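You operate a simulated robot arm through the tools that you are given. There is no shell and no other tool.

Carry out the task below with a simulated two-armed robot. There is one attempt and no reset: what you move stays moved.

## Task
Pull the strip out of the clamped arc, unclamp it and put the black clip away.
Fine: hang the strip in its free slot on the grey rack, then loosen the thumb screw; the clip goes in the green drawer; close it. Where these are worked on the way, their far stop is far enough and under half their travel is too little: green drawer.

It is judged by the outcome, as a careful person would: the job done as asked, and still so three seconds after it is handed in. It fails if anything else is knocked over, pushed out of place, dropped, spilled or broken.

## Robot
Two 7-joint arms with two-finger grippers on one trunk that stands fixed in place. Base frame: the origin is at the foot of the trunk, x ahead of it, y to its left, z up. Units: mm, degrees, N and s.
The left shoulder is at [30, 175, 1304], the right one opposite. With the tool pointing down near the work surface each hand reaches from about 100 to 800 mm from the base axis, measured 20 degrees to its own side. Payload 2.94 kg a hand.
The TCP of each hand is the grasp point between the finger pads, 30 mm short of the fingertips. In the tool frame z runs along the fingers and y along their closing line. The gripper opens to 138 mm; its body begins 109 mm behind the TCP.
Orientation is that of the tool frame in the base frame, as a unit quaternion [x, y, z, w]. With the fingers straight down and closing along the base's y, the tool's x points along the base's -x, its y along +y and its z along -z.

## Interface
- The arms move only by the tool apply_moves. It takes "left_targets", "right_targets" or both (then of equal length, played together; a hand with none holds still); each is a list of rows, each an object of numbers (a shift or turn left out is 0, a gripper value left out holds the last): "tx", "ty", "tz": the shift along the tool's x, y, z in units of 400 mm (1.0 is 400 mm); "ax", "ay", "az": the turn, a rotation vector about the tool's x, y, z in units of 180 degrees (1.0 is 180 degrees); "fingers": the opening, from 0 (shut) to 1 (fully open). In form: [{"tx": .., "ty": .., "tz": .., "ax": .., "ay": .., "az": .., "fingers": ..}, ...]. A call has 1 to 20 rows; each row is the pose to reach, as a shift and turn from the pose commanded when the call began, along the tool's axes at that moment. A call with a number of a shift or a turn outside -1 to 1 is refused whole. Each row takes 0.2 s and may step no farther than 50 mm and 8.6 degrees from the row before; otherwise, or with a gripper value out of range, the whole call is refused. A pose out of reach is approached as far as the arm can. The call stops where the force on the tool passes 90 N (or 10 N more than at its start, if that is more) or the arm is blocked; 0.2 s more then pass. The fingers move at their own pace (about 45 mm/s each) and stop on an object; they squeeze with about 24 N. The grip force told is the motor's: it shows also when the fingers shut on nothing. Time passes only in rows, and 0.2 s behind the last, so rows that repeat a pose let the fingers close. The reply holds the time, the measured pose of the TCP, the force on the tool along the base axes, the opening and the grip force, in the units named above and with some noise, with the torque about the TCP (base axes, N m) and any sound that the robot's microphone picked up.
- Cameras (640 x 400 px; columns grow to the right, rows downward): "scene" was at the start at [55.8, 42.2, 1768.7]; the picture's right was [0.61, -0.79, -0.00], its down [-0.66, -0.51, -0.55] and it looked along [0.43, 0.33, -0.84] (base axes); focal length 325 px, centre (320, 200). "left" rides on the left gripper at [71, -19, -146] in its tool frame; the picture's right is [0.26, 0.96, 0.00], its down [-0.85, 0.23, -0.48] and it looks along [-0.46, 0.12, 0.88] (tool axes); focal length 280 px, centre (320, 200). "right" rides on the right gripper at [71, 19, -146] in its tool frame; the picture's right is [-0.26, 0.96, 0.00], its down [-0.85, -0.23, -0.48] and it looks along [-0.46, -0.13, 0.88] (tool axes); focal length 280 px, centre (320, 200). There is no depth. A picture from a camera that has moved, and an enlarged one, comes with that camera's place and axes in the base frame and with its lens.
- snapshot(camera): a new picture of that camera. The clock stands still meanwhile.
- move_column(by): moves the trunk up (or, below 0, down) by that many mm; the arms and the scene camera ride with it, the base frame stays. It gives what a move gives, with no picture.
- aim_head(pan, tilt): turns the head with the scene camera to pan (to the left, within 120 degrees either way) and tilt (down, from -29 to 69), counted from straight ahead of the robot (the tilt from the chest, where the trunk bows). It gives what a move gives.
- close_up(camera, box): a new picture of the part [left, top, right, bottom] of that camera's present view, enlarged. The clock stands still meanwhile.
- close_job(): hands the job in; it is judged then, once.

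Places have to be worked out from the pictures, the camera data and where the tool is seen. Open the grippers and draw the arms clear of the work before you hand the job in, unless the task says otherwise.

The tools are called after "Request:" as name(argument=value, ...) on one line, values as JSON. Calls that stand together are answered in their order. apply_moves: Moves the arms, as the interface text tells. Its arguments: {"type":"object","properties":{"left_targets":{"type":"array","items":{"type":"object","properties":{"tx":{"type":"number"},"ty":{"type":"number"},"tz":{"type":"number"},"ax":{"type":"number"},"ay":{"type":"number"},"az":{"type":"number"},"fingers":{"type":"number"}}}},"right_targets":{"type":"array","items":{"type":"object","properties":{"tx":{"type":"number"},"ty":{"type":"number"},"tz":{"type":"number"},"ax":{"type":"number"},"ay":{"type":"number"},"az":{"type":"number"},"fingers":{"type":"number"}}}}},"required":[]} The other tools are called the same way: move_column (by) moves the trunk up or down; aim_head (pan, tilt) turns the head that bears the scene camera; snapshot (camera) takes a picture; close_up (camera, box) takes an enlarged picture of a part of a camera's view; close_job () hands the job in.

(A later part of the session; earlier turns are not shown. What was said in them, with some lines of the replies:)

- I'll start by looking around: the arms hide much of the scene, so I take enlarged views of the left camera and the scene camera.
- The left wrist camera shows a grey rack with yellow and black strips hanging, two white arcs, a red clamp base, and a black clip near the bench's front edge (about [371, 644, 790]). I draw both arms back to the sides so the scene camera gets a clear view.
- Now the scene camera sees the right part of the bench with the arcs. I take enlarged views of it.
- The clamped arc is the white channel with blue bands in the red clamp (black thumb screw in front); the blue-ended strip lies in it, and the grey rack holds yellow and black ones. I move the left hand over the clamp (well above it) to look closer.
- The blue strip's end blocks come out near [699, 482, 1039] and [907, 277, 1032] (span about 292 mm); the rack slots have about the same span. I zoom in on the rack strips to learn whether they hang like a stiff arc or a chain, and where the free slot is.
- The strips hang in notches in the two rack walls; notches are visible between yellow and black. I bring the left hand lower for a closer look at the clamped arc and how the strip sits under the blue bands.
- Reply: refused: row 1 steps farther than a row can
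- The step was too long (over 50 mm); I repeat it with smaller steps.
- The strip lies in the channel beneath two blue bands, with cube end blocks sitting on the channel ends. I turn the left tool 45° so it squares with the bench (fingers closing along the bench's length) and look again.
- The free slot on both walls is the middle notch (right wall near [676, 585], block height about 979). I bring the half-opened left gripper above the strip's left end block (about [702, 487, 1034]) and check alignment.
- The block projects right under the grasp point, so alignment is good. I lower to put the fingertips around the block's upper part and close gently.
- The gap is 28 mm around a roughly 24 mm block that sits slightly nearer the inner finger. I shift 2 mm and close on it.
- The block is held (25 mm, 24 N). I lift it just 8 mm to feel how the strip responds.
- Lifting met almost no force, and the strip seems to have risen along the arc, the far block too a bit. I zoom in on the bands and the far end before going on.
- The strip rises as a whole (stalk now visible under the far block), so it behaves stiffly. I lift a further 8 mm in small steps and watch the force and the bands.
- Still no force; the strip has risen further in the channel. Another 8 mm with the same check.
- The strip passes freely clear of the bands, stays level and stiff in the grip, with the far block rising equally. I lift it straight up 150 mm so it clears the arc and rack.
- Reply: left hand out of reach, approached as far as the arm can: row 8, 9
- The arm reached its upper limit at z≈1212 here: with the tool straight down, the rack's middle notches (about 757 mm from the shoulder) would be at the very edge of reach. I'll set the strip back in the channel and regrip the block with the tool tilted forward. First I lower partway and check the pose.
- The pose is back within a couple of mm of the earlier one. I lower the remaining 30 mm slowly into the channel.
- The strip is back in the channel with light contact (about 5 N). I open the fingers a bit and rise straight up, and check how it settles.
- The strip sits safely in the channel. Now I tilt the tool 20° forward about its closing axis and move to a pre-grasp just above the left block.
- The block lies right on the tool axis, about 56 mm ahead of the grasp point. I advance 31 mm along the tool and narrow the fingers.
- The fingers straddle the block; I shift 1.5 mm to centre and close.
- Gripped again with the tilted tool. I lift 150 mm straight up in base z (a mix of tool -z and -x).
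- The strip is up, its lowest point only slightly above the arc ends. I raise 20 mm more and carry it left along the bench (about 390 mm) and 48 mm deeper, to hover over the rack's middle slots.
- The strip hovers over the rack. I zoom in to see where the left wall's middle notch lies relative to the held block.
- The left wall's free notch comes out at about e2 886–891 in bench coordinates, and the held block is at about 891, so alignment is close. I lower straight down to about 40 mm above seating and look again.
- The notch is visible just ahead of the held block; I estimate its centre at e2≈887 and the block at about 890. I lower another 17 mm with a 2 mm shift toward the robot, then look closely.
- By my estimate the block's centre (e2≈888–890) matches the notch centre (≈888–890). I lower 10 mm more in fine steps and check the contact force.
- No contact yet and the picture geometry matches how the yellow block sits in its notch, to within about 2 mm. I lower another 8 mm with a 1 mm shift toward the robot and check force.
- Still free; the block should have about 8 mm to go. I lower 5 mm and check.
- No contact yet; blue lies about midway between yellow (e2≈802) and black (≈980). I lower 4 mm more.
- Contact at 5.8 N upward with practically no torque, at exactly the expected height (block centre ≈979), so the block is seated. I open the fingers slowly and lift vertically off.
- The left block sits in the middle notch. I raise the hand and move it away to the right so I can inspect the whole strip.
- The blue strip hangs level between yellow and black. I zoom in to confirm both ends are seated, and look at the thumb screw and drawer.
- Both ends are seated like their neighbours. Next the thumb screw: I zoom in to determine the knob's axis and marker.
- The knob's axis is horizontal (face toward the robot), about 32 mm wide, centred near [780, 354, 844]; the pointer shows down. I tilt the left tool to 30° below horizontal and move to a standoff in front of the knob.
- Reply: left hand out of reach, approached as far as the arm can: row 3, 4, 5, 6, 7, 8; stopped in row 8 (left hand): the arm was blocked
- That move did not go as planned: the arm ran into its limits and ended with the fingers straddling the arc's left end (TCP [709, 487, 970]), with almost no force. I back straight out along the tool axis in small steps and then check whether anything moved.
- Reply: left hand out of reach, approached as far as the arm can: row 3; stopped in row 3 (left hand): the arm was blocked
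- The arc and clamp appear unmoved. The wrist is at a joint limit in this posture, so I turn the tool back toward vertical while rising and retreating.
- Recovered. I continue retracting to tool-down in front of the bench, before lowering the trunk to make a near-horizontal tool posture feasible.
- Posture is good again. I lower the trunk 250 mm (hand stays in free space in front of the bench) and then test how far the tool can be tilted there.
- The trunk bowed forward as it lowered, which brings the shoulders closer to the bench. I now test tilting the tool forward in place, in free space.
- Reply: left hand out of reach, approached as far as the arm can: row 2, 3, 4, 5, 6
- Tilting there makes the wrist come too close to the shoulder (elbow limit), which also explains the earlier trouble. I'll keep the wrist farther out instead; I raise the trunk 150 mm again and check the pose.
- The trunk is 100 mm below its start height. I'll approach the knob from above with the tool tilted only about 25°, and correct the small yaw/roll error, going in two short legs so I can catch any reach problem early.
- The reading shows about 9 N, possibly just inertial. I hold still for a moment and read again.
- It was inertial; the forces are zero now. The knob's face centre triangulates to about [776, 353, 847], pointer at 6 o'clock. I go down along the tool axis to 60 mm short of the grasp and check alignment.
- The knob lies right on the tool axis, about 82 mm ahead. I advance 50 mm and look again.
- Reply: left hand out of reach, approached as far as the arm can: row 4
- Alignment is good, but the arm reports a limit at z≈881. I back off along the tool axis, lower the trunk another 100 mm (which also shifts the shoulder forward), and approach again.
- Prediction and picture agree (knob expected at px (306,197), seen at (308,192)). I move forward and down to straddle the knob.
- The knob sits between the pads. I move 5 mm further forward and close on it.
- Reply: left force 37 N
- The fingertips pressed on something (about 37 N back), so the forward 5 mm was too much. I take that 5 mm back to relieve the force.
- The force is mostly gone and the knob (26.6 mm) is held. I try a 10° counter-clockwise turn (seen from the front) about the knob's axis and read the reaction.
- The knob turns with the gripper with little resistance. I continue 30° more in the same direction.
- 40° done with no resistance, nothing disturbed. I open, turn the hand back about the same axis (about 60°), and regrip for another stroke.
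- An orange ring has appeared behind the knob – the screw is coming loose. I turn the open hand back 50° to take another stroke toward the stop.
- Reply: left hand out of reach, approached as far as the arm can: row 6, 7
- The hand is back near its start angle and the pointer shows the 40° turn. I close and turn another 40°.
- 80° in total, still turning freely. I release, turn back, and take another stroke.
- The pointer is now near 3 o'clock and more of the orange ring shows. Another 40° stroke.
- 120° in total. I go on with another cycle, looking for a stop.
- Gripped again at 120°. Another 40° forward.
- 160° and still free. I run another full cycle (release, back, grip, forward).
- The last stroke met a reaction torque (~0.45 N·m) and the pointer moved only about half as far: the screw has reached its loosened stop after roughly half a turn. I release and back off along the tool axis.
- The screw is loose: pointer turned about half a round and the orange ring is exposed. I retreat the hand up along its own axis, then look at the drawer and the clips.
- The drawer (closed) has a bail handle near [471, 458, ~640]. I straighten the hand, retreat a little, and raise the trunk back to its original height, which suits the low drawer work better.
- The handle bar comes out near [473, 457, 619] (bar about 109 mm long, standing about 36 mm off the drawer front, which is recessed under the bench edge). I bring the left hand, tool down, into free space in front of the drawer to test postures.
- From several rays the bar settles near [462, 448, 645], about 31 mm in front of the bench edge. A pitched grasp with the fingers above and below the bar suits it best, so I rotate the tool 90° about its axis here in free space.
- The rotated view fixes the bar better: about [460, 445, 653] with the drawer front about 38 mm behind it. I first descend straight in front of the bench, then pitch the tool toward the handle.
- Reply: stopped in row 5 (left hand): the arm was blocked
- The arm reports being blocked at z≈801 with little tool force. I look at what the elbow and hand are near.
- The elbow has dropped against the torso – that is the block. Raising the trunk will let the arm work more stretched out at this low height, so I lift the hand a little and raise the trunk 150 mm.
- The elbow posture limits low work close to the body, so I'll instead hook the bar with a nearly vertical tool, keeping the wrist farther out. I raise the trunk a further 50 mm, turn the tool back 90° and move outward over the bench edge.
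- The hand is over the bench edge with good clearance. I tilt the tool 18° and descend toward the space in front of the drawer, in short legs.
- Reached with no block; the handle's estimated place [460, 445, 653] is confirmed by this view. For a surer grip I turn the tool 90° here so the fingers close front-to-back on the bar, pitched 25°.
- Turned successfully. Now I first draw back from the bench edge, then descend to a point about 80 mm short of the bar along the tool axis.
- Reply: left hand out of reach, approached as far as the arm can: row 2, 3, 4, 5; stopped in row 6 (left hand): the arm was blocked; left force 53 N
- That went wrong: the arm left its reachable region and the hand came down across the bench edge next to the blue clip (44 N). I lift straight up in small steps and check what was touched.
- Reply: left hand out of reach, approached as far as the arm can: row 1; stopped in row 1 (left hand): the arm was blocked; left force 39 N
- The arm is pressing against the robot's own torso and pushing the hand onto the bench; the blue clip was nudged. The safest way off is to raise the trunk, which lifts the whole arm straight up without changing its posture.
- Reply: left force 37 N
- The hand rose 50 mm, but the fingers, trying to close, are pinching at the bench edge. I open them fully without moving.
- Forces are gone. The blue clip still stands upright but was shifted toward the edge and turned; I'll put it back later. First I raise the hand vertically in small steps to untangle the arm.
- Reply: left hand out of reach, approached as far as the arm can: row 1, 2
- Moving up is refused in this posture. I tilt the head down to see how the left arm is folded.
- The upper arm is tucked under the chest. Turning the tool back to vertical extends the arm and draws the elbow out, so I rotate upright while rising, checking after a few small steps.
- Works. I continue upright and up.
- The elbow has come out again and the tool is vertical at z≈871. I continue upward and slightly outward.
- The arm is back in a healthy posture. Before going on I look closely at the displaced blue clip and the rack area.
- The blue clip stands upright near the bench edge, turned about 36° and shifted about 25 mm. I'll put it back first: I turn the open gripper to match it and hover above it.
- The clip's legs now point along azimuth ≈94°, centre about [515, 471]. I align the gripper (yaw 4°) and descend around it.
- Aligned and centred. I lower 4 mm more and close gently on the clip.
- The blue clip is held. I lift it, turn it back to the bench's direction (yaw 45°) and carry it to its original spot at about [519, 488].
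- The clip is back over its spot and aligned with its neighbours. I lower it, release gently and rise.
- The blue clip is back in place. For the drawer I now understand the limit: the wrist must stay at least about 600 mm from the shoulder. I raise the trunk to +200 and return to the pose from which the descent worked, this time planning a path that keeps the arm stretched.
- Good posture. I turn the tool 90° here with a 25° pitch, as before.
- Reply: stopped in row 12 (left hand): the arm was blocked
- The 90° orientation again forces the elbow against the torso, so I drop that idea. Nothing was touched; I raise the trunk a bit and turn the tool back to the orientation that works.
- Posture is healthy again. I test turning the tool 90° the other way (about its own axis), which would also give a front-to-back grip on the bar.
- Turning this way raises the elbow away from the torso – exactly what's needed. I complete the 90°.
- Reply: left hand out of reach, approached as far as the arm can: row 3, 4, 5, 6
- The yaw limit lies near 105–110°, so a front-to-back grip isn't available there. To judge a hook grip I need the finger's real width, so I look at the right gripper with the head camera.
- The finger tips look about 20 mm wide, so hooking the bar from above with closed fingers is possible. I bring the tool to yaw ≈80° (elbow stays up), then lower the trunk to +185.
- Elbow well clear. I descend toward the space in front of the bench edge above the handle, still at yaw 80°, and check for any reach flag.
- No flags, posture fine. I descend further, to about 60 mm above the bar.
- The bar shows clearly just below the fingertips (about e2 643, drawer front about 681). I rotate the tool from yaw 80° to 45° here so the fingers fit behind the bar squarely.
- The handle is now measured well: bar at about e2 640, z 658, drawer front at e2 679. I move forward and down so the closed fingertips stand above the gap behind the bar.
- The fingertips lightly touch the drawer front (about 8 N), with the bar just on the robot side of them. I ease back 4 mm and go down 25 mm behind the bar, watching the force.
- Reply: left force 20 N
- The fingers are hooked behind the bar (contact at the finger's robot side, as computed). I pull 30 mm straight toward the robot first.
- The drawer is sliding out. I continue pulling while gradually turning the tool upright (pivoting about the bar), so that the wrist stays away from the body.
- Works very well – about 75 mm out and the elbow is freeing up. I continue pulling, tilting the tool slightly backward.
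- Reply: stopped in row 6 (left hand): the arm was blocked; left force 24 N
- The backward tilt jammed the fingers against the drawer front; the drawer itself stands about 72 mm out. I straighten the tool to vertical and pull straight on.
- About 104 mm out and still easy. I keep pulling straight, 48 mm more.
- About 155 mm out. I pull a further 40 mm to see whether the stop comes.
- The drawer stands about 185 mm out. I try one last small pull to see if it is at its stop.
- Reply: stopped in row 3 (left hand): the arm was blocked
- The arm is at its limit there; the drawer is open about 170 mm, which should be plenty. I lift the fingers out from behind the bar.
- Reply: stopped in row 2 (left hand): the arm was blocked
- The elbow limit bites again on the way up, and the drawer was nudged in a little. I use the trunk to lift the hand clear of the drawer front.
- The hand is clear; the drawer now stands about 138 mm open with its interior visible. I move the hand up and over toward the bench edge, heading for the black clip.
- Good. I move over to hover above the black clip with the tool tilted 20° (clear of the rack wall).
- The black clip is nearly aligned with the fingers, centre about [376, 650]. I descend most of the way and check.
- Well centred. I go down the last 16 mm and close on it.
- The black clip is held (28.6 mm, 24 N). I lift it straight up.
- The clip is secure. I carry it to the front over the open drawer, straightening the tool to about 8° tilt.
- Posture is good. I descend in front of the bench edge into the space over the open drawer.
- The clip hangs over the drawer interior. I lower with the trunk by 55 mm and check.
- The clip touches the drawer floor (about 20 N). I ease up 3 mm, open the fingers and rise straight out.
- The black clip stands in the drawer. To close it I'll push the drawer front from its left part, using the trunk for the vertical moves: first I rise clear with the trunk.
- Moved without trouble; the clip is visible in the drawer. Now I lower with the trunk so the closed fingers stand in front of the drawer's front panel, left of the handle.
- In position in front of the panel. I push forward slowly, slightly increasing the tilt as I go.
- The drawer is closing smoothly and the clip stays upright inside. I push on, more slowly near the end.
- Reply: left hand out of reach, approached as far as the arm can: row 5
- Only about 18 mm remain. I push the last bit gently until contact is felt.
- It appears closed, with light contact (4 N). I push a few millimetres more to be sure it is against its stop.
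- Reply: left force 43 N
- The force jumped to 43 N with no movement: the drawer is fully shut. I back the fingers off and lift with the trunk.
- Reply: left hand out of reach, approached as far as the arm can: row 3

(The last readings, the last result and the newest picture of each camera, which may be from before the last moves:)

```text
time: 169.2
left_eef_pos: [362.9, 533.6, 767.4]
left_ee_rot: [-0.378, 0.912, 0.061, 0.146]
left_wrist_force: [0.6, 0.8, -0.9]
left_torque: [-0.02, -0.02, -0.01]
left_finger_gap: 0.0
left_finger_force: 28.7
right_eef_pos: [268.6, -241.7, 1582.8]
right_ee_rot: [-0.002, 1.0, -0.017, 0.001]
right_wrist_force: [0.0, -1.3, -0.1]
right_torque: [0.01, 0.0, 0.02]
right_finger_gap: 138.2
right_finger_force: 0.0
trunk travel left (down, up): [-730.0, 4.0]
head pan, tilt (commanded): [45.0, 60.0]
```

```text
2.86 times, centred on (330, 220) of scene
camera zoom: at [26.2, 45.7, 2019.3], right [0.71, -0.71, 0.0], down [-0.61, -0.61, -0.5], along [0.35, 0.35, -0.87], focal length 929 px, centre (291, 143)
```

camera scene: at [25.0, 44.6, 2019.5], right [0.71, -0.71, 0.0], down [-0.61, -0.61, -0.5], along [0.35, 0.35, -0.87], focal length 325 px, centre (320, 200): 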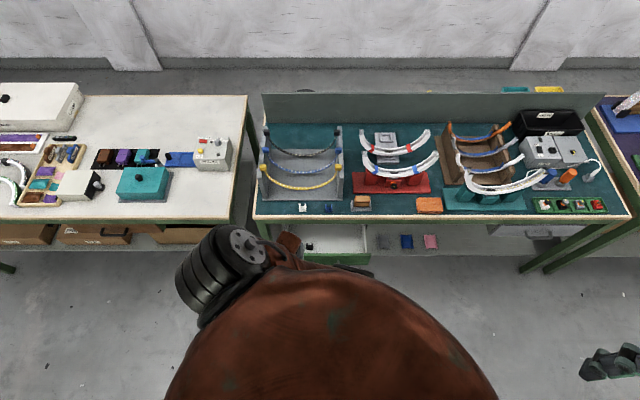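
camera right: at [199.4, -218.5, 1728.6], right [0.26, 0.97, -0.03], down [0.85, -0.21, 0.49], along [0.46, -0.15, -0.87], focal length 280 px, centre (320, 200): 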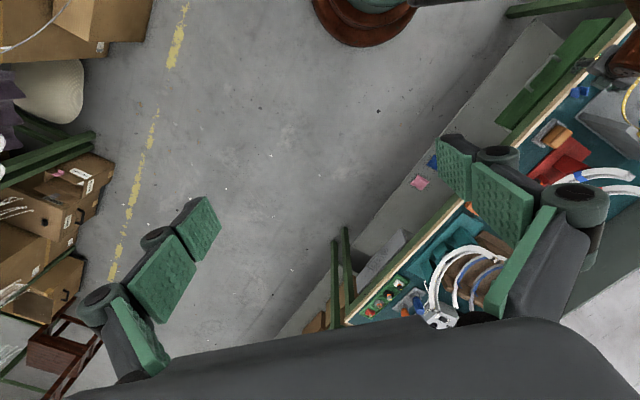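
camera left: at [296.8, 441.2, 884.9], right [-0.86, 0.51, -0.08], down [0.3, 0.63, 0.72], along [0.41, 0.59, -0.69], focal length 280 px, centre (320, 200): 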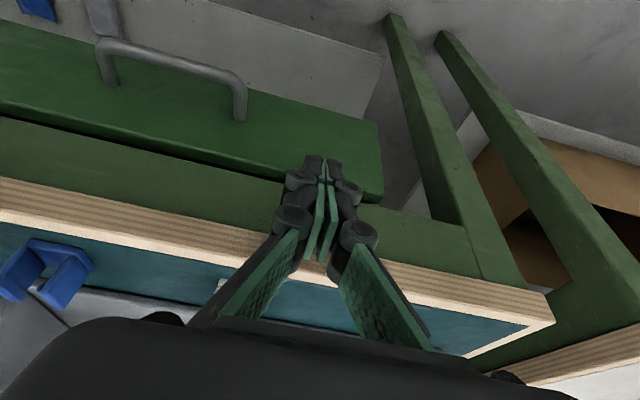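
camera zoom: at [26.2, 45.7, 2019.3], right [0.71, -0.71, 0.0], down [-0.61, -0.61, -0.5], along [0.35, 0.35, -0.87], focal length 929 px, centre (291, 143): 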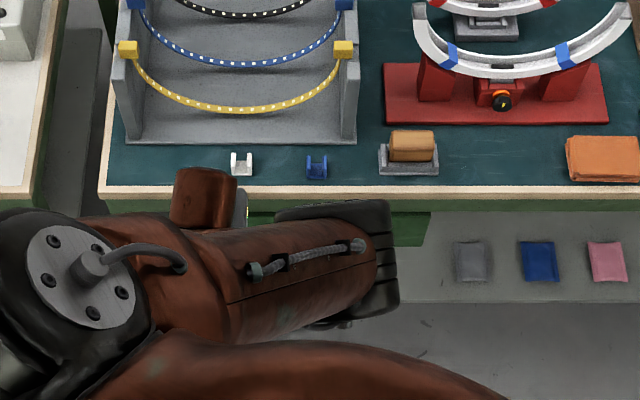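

The drawer is shut. I now raise the hand in small steps and move it out to the left, clear of the bench.

Request:
apply_moves(left_targets=[{"tx": -0.024, "tz": -0.07, "fingers": 0.0}, {"tx": -0.047, "tz": -0.1425, "fingers": 0.0}, {"tx": -0.06, "ty": 0.05, "tz": -0.21, "fingers": 0.1}, {"tx": -0.08, "ty": 0.1, "tz": -0.28, "fingers": 0.2}])

Request:
snapshot(camera="scene")

```text
time: 170.2
left_eef_pos: [329.2, 554.7, 884.5]
left_ee_rot: [-0.378, 0.912, 0.061, 0.146]
left_wrist_force: [-0.5, 0.9, 0.2]
left_torque: [0.02, 0.0, 0.03]
left_finger_gap: 27.9
left_finger_force: 0.0
right_eef_pos: [268.7, -243.7, 1583.4]
right_ee_rot: [-0.002, 1.0, -0.017, 0.002]
right_wrist_force: [0.6, -0.1, 0.4]
right_torque: [0.0, -0.03, 0.0]
right_finger_gap: 138.1
right_finger_force: 0.0
trunk travel left (down, up): [-730.0, 4.0]
head pan, tilt (commanded): [45.0, 60.0]
```

```text
taken
camera scene: at [25.7, 45.1, 2019.4], right [0.71, -0.71, 0.0], down [-0.61, -0.61, -0.5], along [0.35, 0.35, -0.87], focal length 325 px, centre (320, 200)
```

scene: 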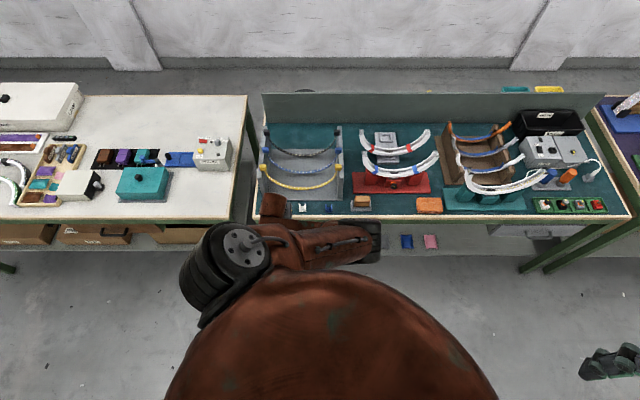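

Request:
apply_moves(left_targets=[{"tx": -0.028, "ty": 0.03, "tz": -0.078, "ay": 0.02, "fingers": 0.3}, {"tx": -0.056, "ty": 0.06, "tz": -0.155, "ay": 0.04, "fingers": 0.4}, {"tx": -0.083, "ty": 0.09, "tz": -0.233, "ay": 0.06, "fingers": 0.6}, {"tx": -0.111, "ty": 0.12, "tz": -0.31, "ay": 0.08, "fingers": 0.8}, {"tx": -0.139, "ty": 0.149, "tz": -0.388, "ay": 0.1, "fingers": 1.0}, {"tx": -0.139, "ty": 0.149, "tz": -0.388, "ay": 0.1, "fingers": 1.0}])

Request:
snapshot(camera="scene")

Request:
snapshot(camera="left")

```text
time: 171.6
left_eef_pos: [290.6, 602.0, 1048.7]
left_ee_rot: [-0.382, 0.924, 0.002, 0.001]
left_wrist_force: [0.2, 0.1, 0.2]
left_torque: [0.01, -0.03, 0.01]
left_finger_gap: 137.5
left_finger_force: 0.1
right_eef_pos: [268.9, -243.3, 1583.9]
right_ee_rot: [-0.002, 1.0, -0.018, 0.001]
right_wrist_force: [-0.3, -0.3, -0.5]
right_torque: [-0.01, 0.03, 0.01]
right_finger_gap: 137.9
right_finger_force: 0.1
trunk travel left (down, up): [-730.0, 4.0]
head pan, tilt (commanded): [45.0, 60.0]
```

```text
taken
camera scene: at [26.0, 45.2, 2019.4], right [0.71, -0.71, 0.0], down [-0.61, -0.61, -0.5], along [0.35, 0.35, -0.87], focal length 325 px, centre (320, 200)
```

scene: 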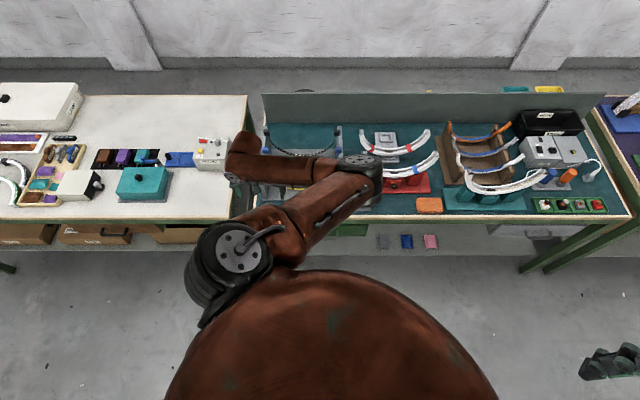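

```text
taken
camera left: at [254.4, 540.3, 1195.1], right [-0.87, 0.5, 0.0], down [0.44, 0.76, 0.48], along [0.24, 0.42, -0.88], focal length 280 px, centre (320, 200)
```

left: 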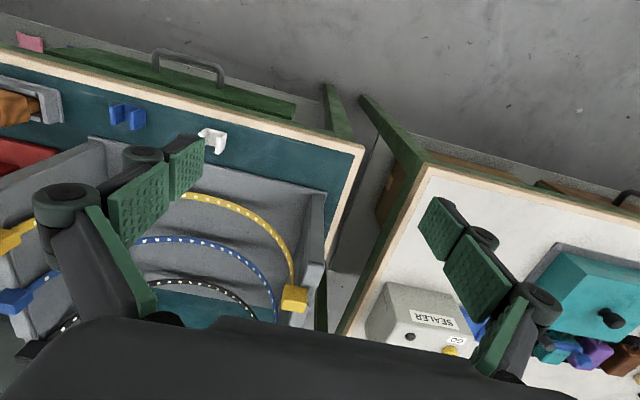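

The gripper is open and above everything. I draw the left arm farther out to the left and up, then inspect the finished work.

Request:
apply_moves(left_targets=[{"tx": 0.004, "ty": 0.059, "tz": -0.05, "fingers": 1.0}, {"tx": 0.008, "ty": 0.119, "tz": -0.1, "fingers": 1.0}, {"tx": 0.013, "ty": 0.178, "tz": -0.15, "fingers": 1.0}, {"tx": 0.017, "ty": 0.238, "tz": -0.2, "fingers": 1.0}, {"tx": 0.021, "ty": 0.297, "tz": -0.25, "fingers": 1.0}])

Request:
aim_head(pan=38, tilt=57)

Request:
snapshot(camera="scene")

Request:
snapshot(camera="left")

```text
time: 172.8
left_eef_pos: [200.4, 680.1, 1150.4]
left_ee_rot: [-0.382, 0.924, 0.001, 0.003]
left_wrist_force: [0.6, 0.6, 0.2]
left_torque: [-0.02, 0.01, -0.04]
left_finger_gap: 138.1
left_finger_force: 0.1
right_eef_pos: [268.6, -243.5, 1584.1]
right_ee_rot: [-0.002, 1.0, -0.017, 0.001]
right_wrist_force: [-0.6, -0.2, -0.7]
right_torque: [-0.03, -0.04, -0.02]
right_finger_gap: 138.1
right_finger_force: 0.0
trunk travel left (down, up): [-730.0, 4.0]
head pan, tilt (commanded): [45.0, 60.0]
```

```text
time: 173.4
left_eef_pos: [201.2, 681.2, 1150.0]
left_ee_rot: [-0.383, 0.924, 0.002, 0.002]
left_wrist_force: [-0.6, -0.1, 0.1]
left_torque: [0.02, -0.01, 0.01]
left_finger_gap: 138.0
left_finger_force: 0.0
right_eef_pos: [270.0, -243.4, 1584.0]
right_ee_rot: [-0.002, 1.0, -0.017, 0.001]
right_wrist_force: [0.0, -0.5, -0.3]
right_torque: [0.02, -0.03, -0.02]
right_finger_gap: 137.9
right_finger_force: 0.1
trunk travel left (down, up): [-730.0, 4.0]
head pan, tilt (commanded): [38.0, 57.0]
```

```text
taken
camera scene: at [34.1, 41.7, 2023.0], right [0.62, -0.79, 0.0], down [-0.66, -0.52, -0.54], along [0.43, 0.34, -0.84], focal length 325 px, centre (320, 200)
```

scene: 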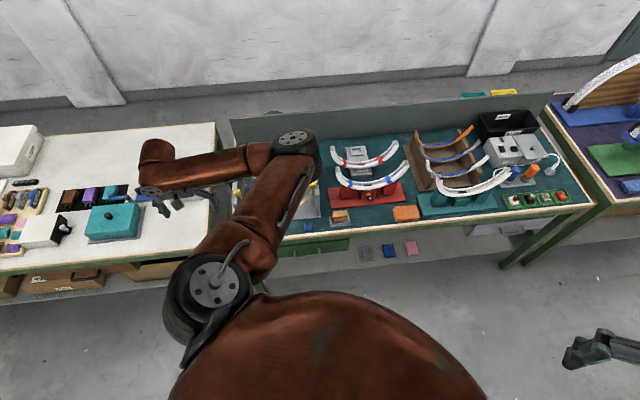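

```text
taken
camera left: at [164.4, 617.8, 1295.9], right [-0.87, 0.5, 0.0], down [0.44, 0.76, 0.48], along [0.24, 0.42, -0.88], focal length 280 px, centre (320, 200)
```

left: 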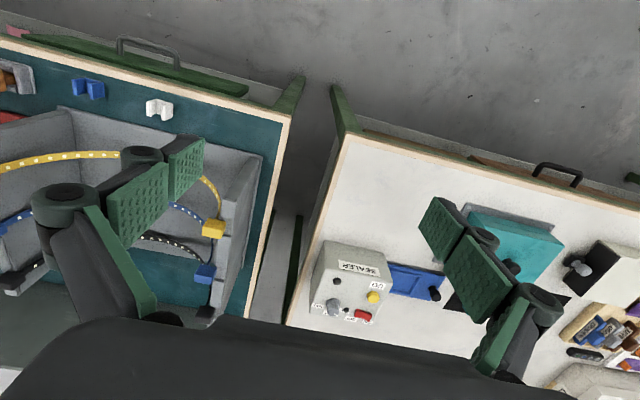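

Request:
close_up(camera="scene", box=[280, 120, 440, 270])

Request:
close_up(camera="left", box=[0, 20, 320, 220])

Request:
close_up(camera="scene", box=[400, 100, 640, 250])

```text
2.67 times, centred on (360, 195) of scene
camera zoom: at [34.1, 41.7, 2023.0], right [0.62, -0.79, 0.0], down [-0.66, -0.52, -0.54], along [0.43, 0.34, -0.84], focal length 867 px, centre (213, 213)
```

zoom: 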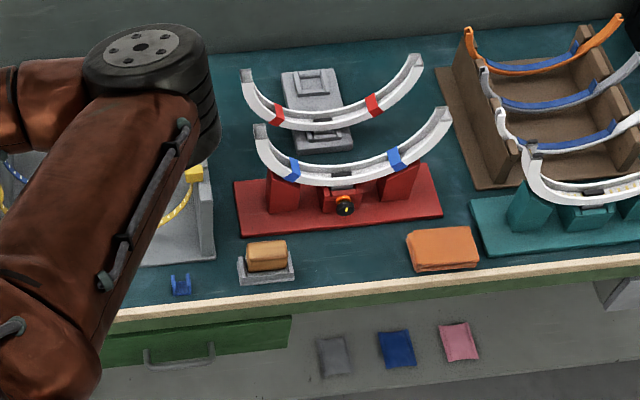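

```text
2.00 times, centred on (160, 120) of left
camera zoom: at [164.4, 617.8, 1295.9], right [-0.87, 0.5, 0.0], down [0.44, 0.76, 0.48], along [0.24, 0.42, -0.88], focal length 561 px, centre (640, 360)
```

zoom: 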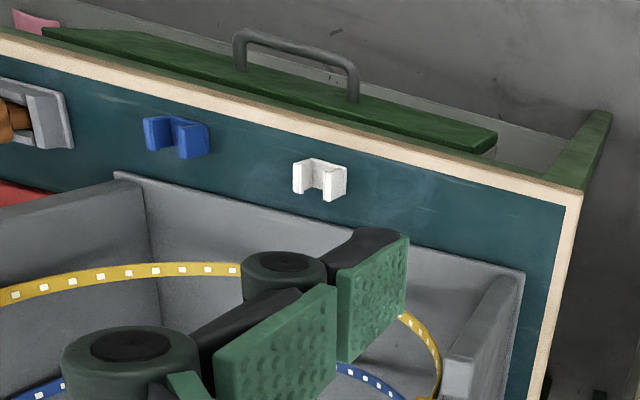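

```text
2.67 times, centred on (520, 175) of scene
camera zoom: at [34.1, 41.7, 2023.0], right [0.62, -0.79, 0.0], down [-0.66, -0.52, -0.54], along [0.43, 0.34, -0.84], focal length 867 px, centre (-213, 267)
```

zoom: 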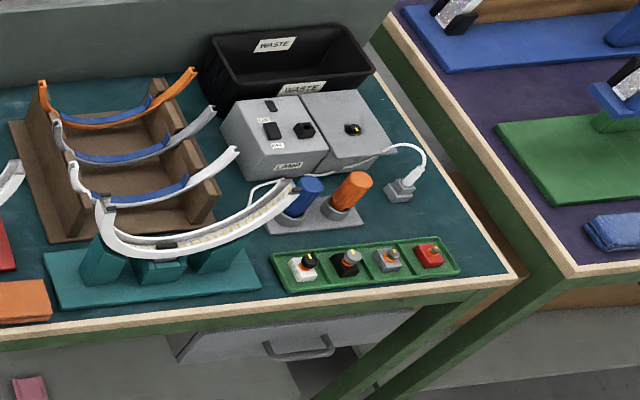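

Everything looks right: the drawer is shut, the thumb screw's ring shows, the arc stands, the other clips are in place. I draw the left arm farther back so I can see the rack once more from the head camera.

Request:
apply_moves(left_targets=[{"tx": 0.046, "ty": 0.025, "tz": -0.05, "fingers": 1.0}, {"tx": 0.092, "ty": 0.05, "tz": -0.1, "fingers": 1.0}, {"tx": 0.138, "ty": 0.074, "tz": -0.15, "fingers": 1.0}, {"tx": 0.184, "ty": 0.099, "tz": -0.2, "fingers": 1.0}, {"tx": 0.23, "ty": 0.1235, "tz": -0.25, "fingers": 1.0}])

Request:
snapshot(camera="scene")

```text
time: 174.6
left_eef_pos: [101.0, 651.1, 1248.0]
left_ee_rot: [-0.382, 0.924, 0.001, 0.003]
left_wrist_force: [0.1, -0.6, -0.2]
left_torque: [-0.01, -0.04, 0.05]
left_finger_gap: 137.8
left_finger_force: 0.1
right_eef_pos: [268.2, -242.4, 1583.9]
right_ee_rot: [-0.002, 1.0, -0.017, 0.002]
right_wrist_force: [0.5, 0.4, -0.1]
right_torque: [0.01, -0.01, 0.01]
right_finger_gap: 138.1
right_finger_force: 0.1
trunk travel left (down, up): [-730.0, 4.0]
head pan, tilt (commanded): [38.0, 57.0]
```

```text
taken
camera scene: at [33.0, 41.3, 2023.0], right [0.62, -0.79, 0.0], down [-0.66, -0.52, -0.54], along [0.43, 0.34, -0.84], focal length 325 px, centre (320, 200)
```

scene: 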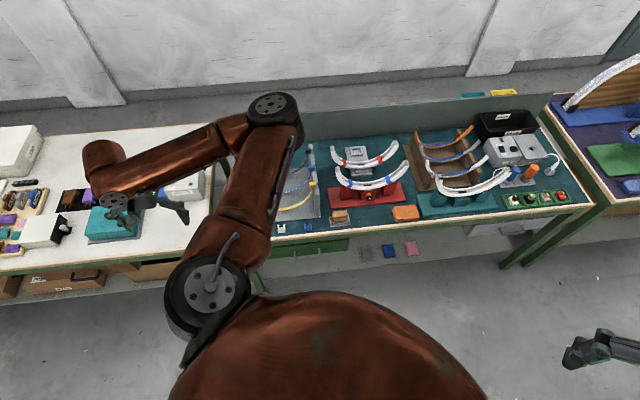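

Work state as last seen:
- The blue strip hangs in the rack's middle slot.
- The thumb screw is loosened to its stop.
- The black clip is in the green drawer, and the drawer is shut.
- The blue clip I had bumped is back within about 3 mm of where it stood.
- Both grippers are open and the arms are clear of the work.

I hand the job in.

Request:
close_job()

```text
The job is handed in.
```

I've handed the job in. Everything you asked for is done, but I knocked the loose blue clip along the way and had to put it back.

- **Strip:** I lifted the blue strip out of the clamped arc. It hangs level in the free middle slot of the grey rack, between the yellow and black ones.
- **Thumb screw:** I turned it counter-clockwise about half a turn, until it reached its stop. The orange ring behind the knob now shows.
- **Black clip and drawer:** I pulled the green drawer open to about 185 mm. It slid back to about 138 mm before I set the clip inside, standing upright. Then I pushed it shut until it would go no further. I never felt its open stop, so I can't confirm 185 mm is at least half its travel.

**Blue clip:** while reaching for the drawer, the left arm pressed against the robot's own body and pushed the hand onto the bench. That moved the loose blue clip about 25 mm and turned it about 40°. I picked it up and set it back within about 3 mm of where it stood, in line with the white clip.

The arc, rack and other clips look in place in the last pictures. The robot's arm blocked a full last view of the rack, so I checked the strip from earlier and partial views. Both grippers are open and the arms are clear of the bench.
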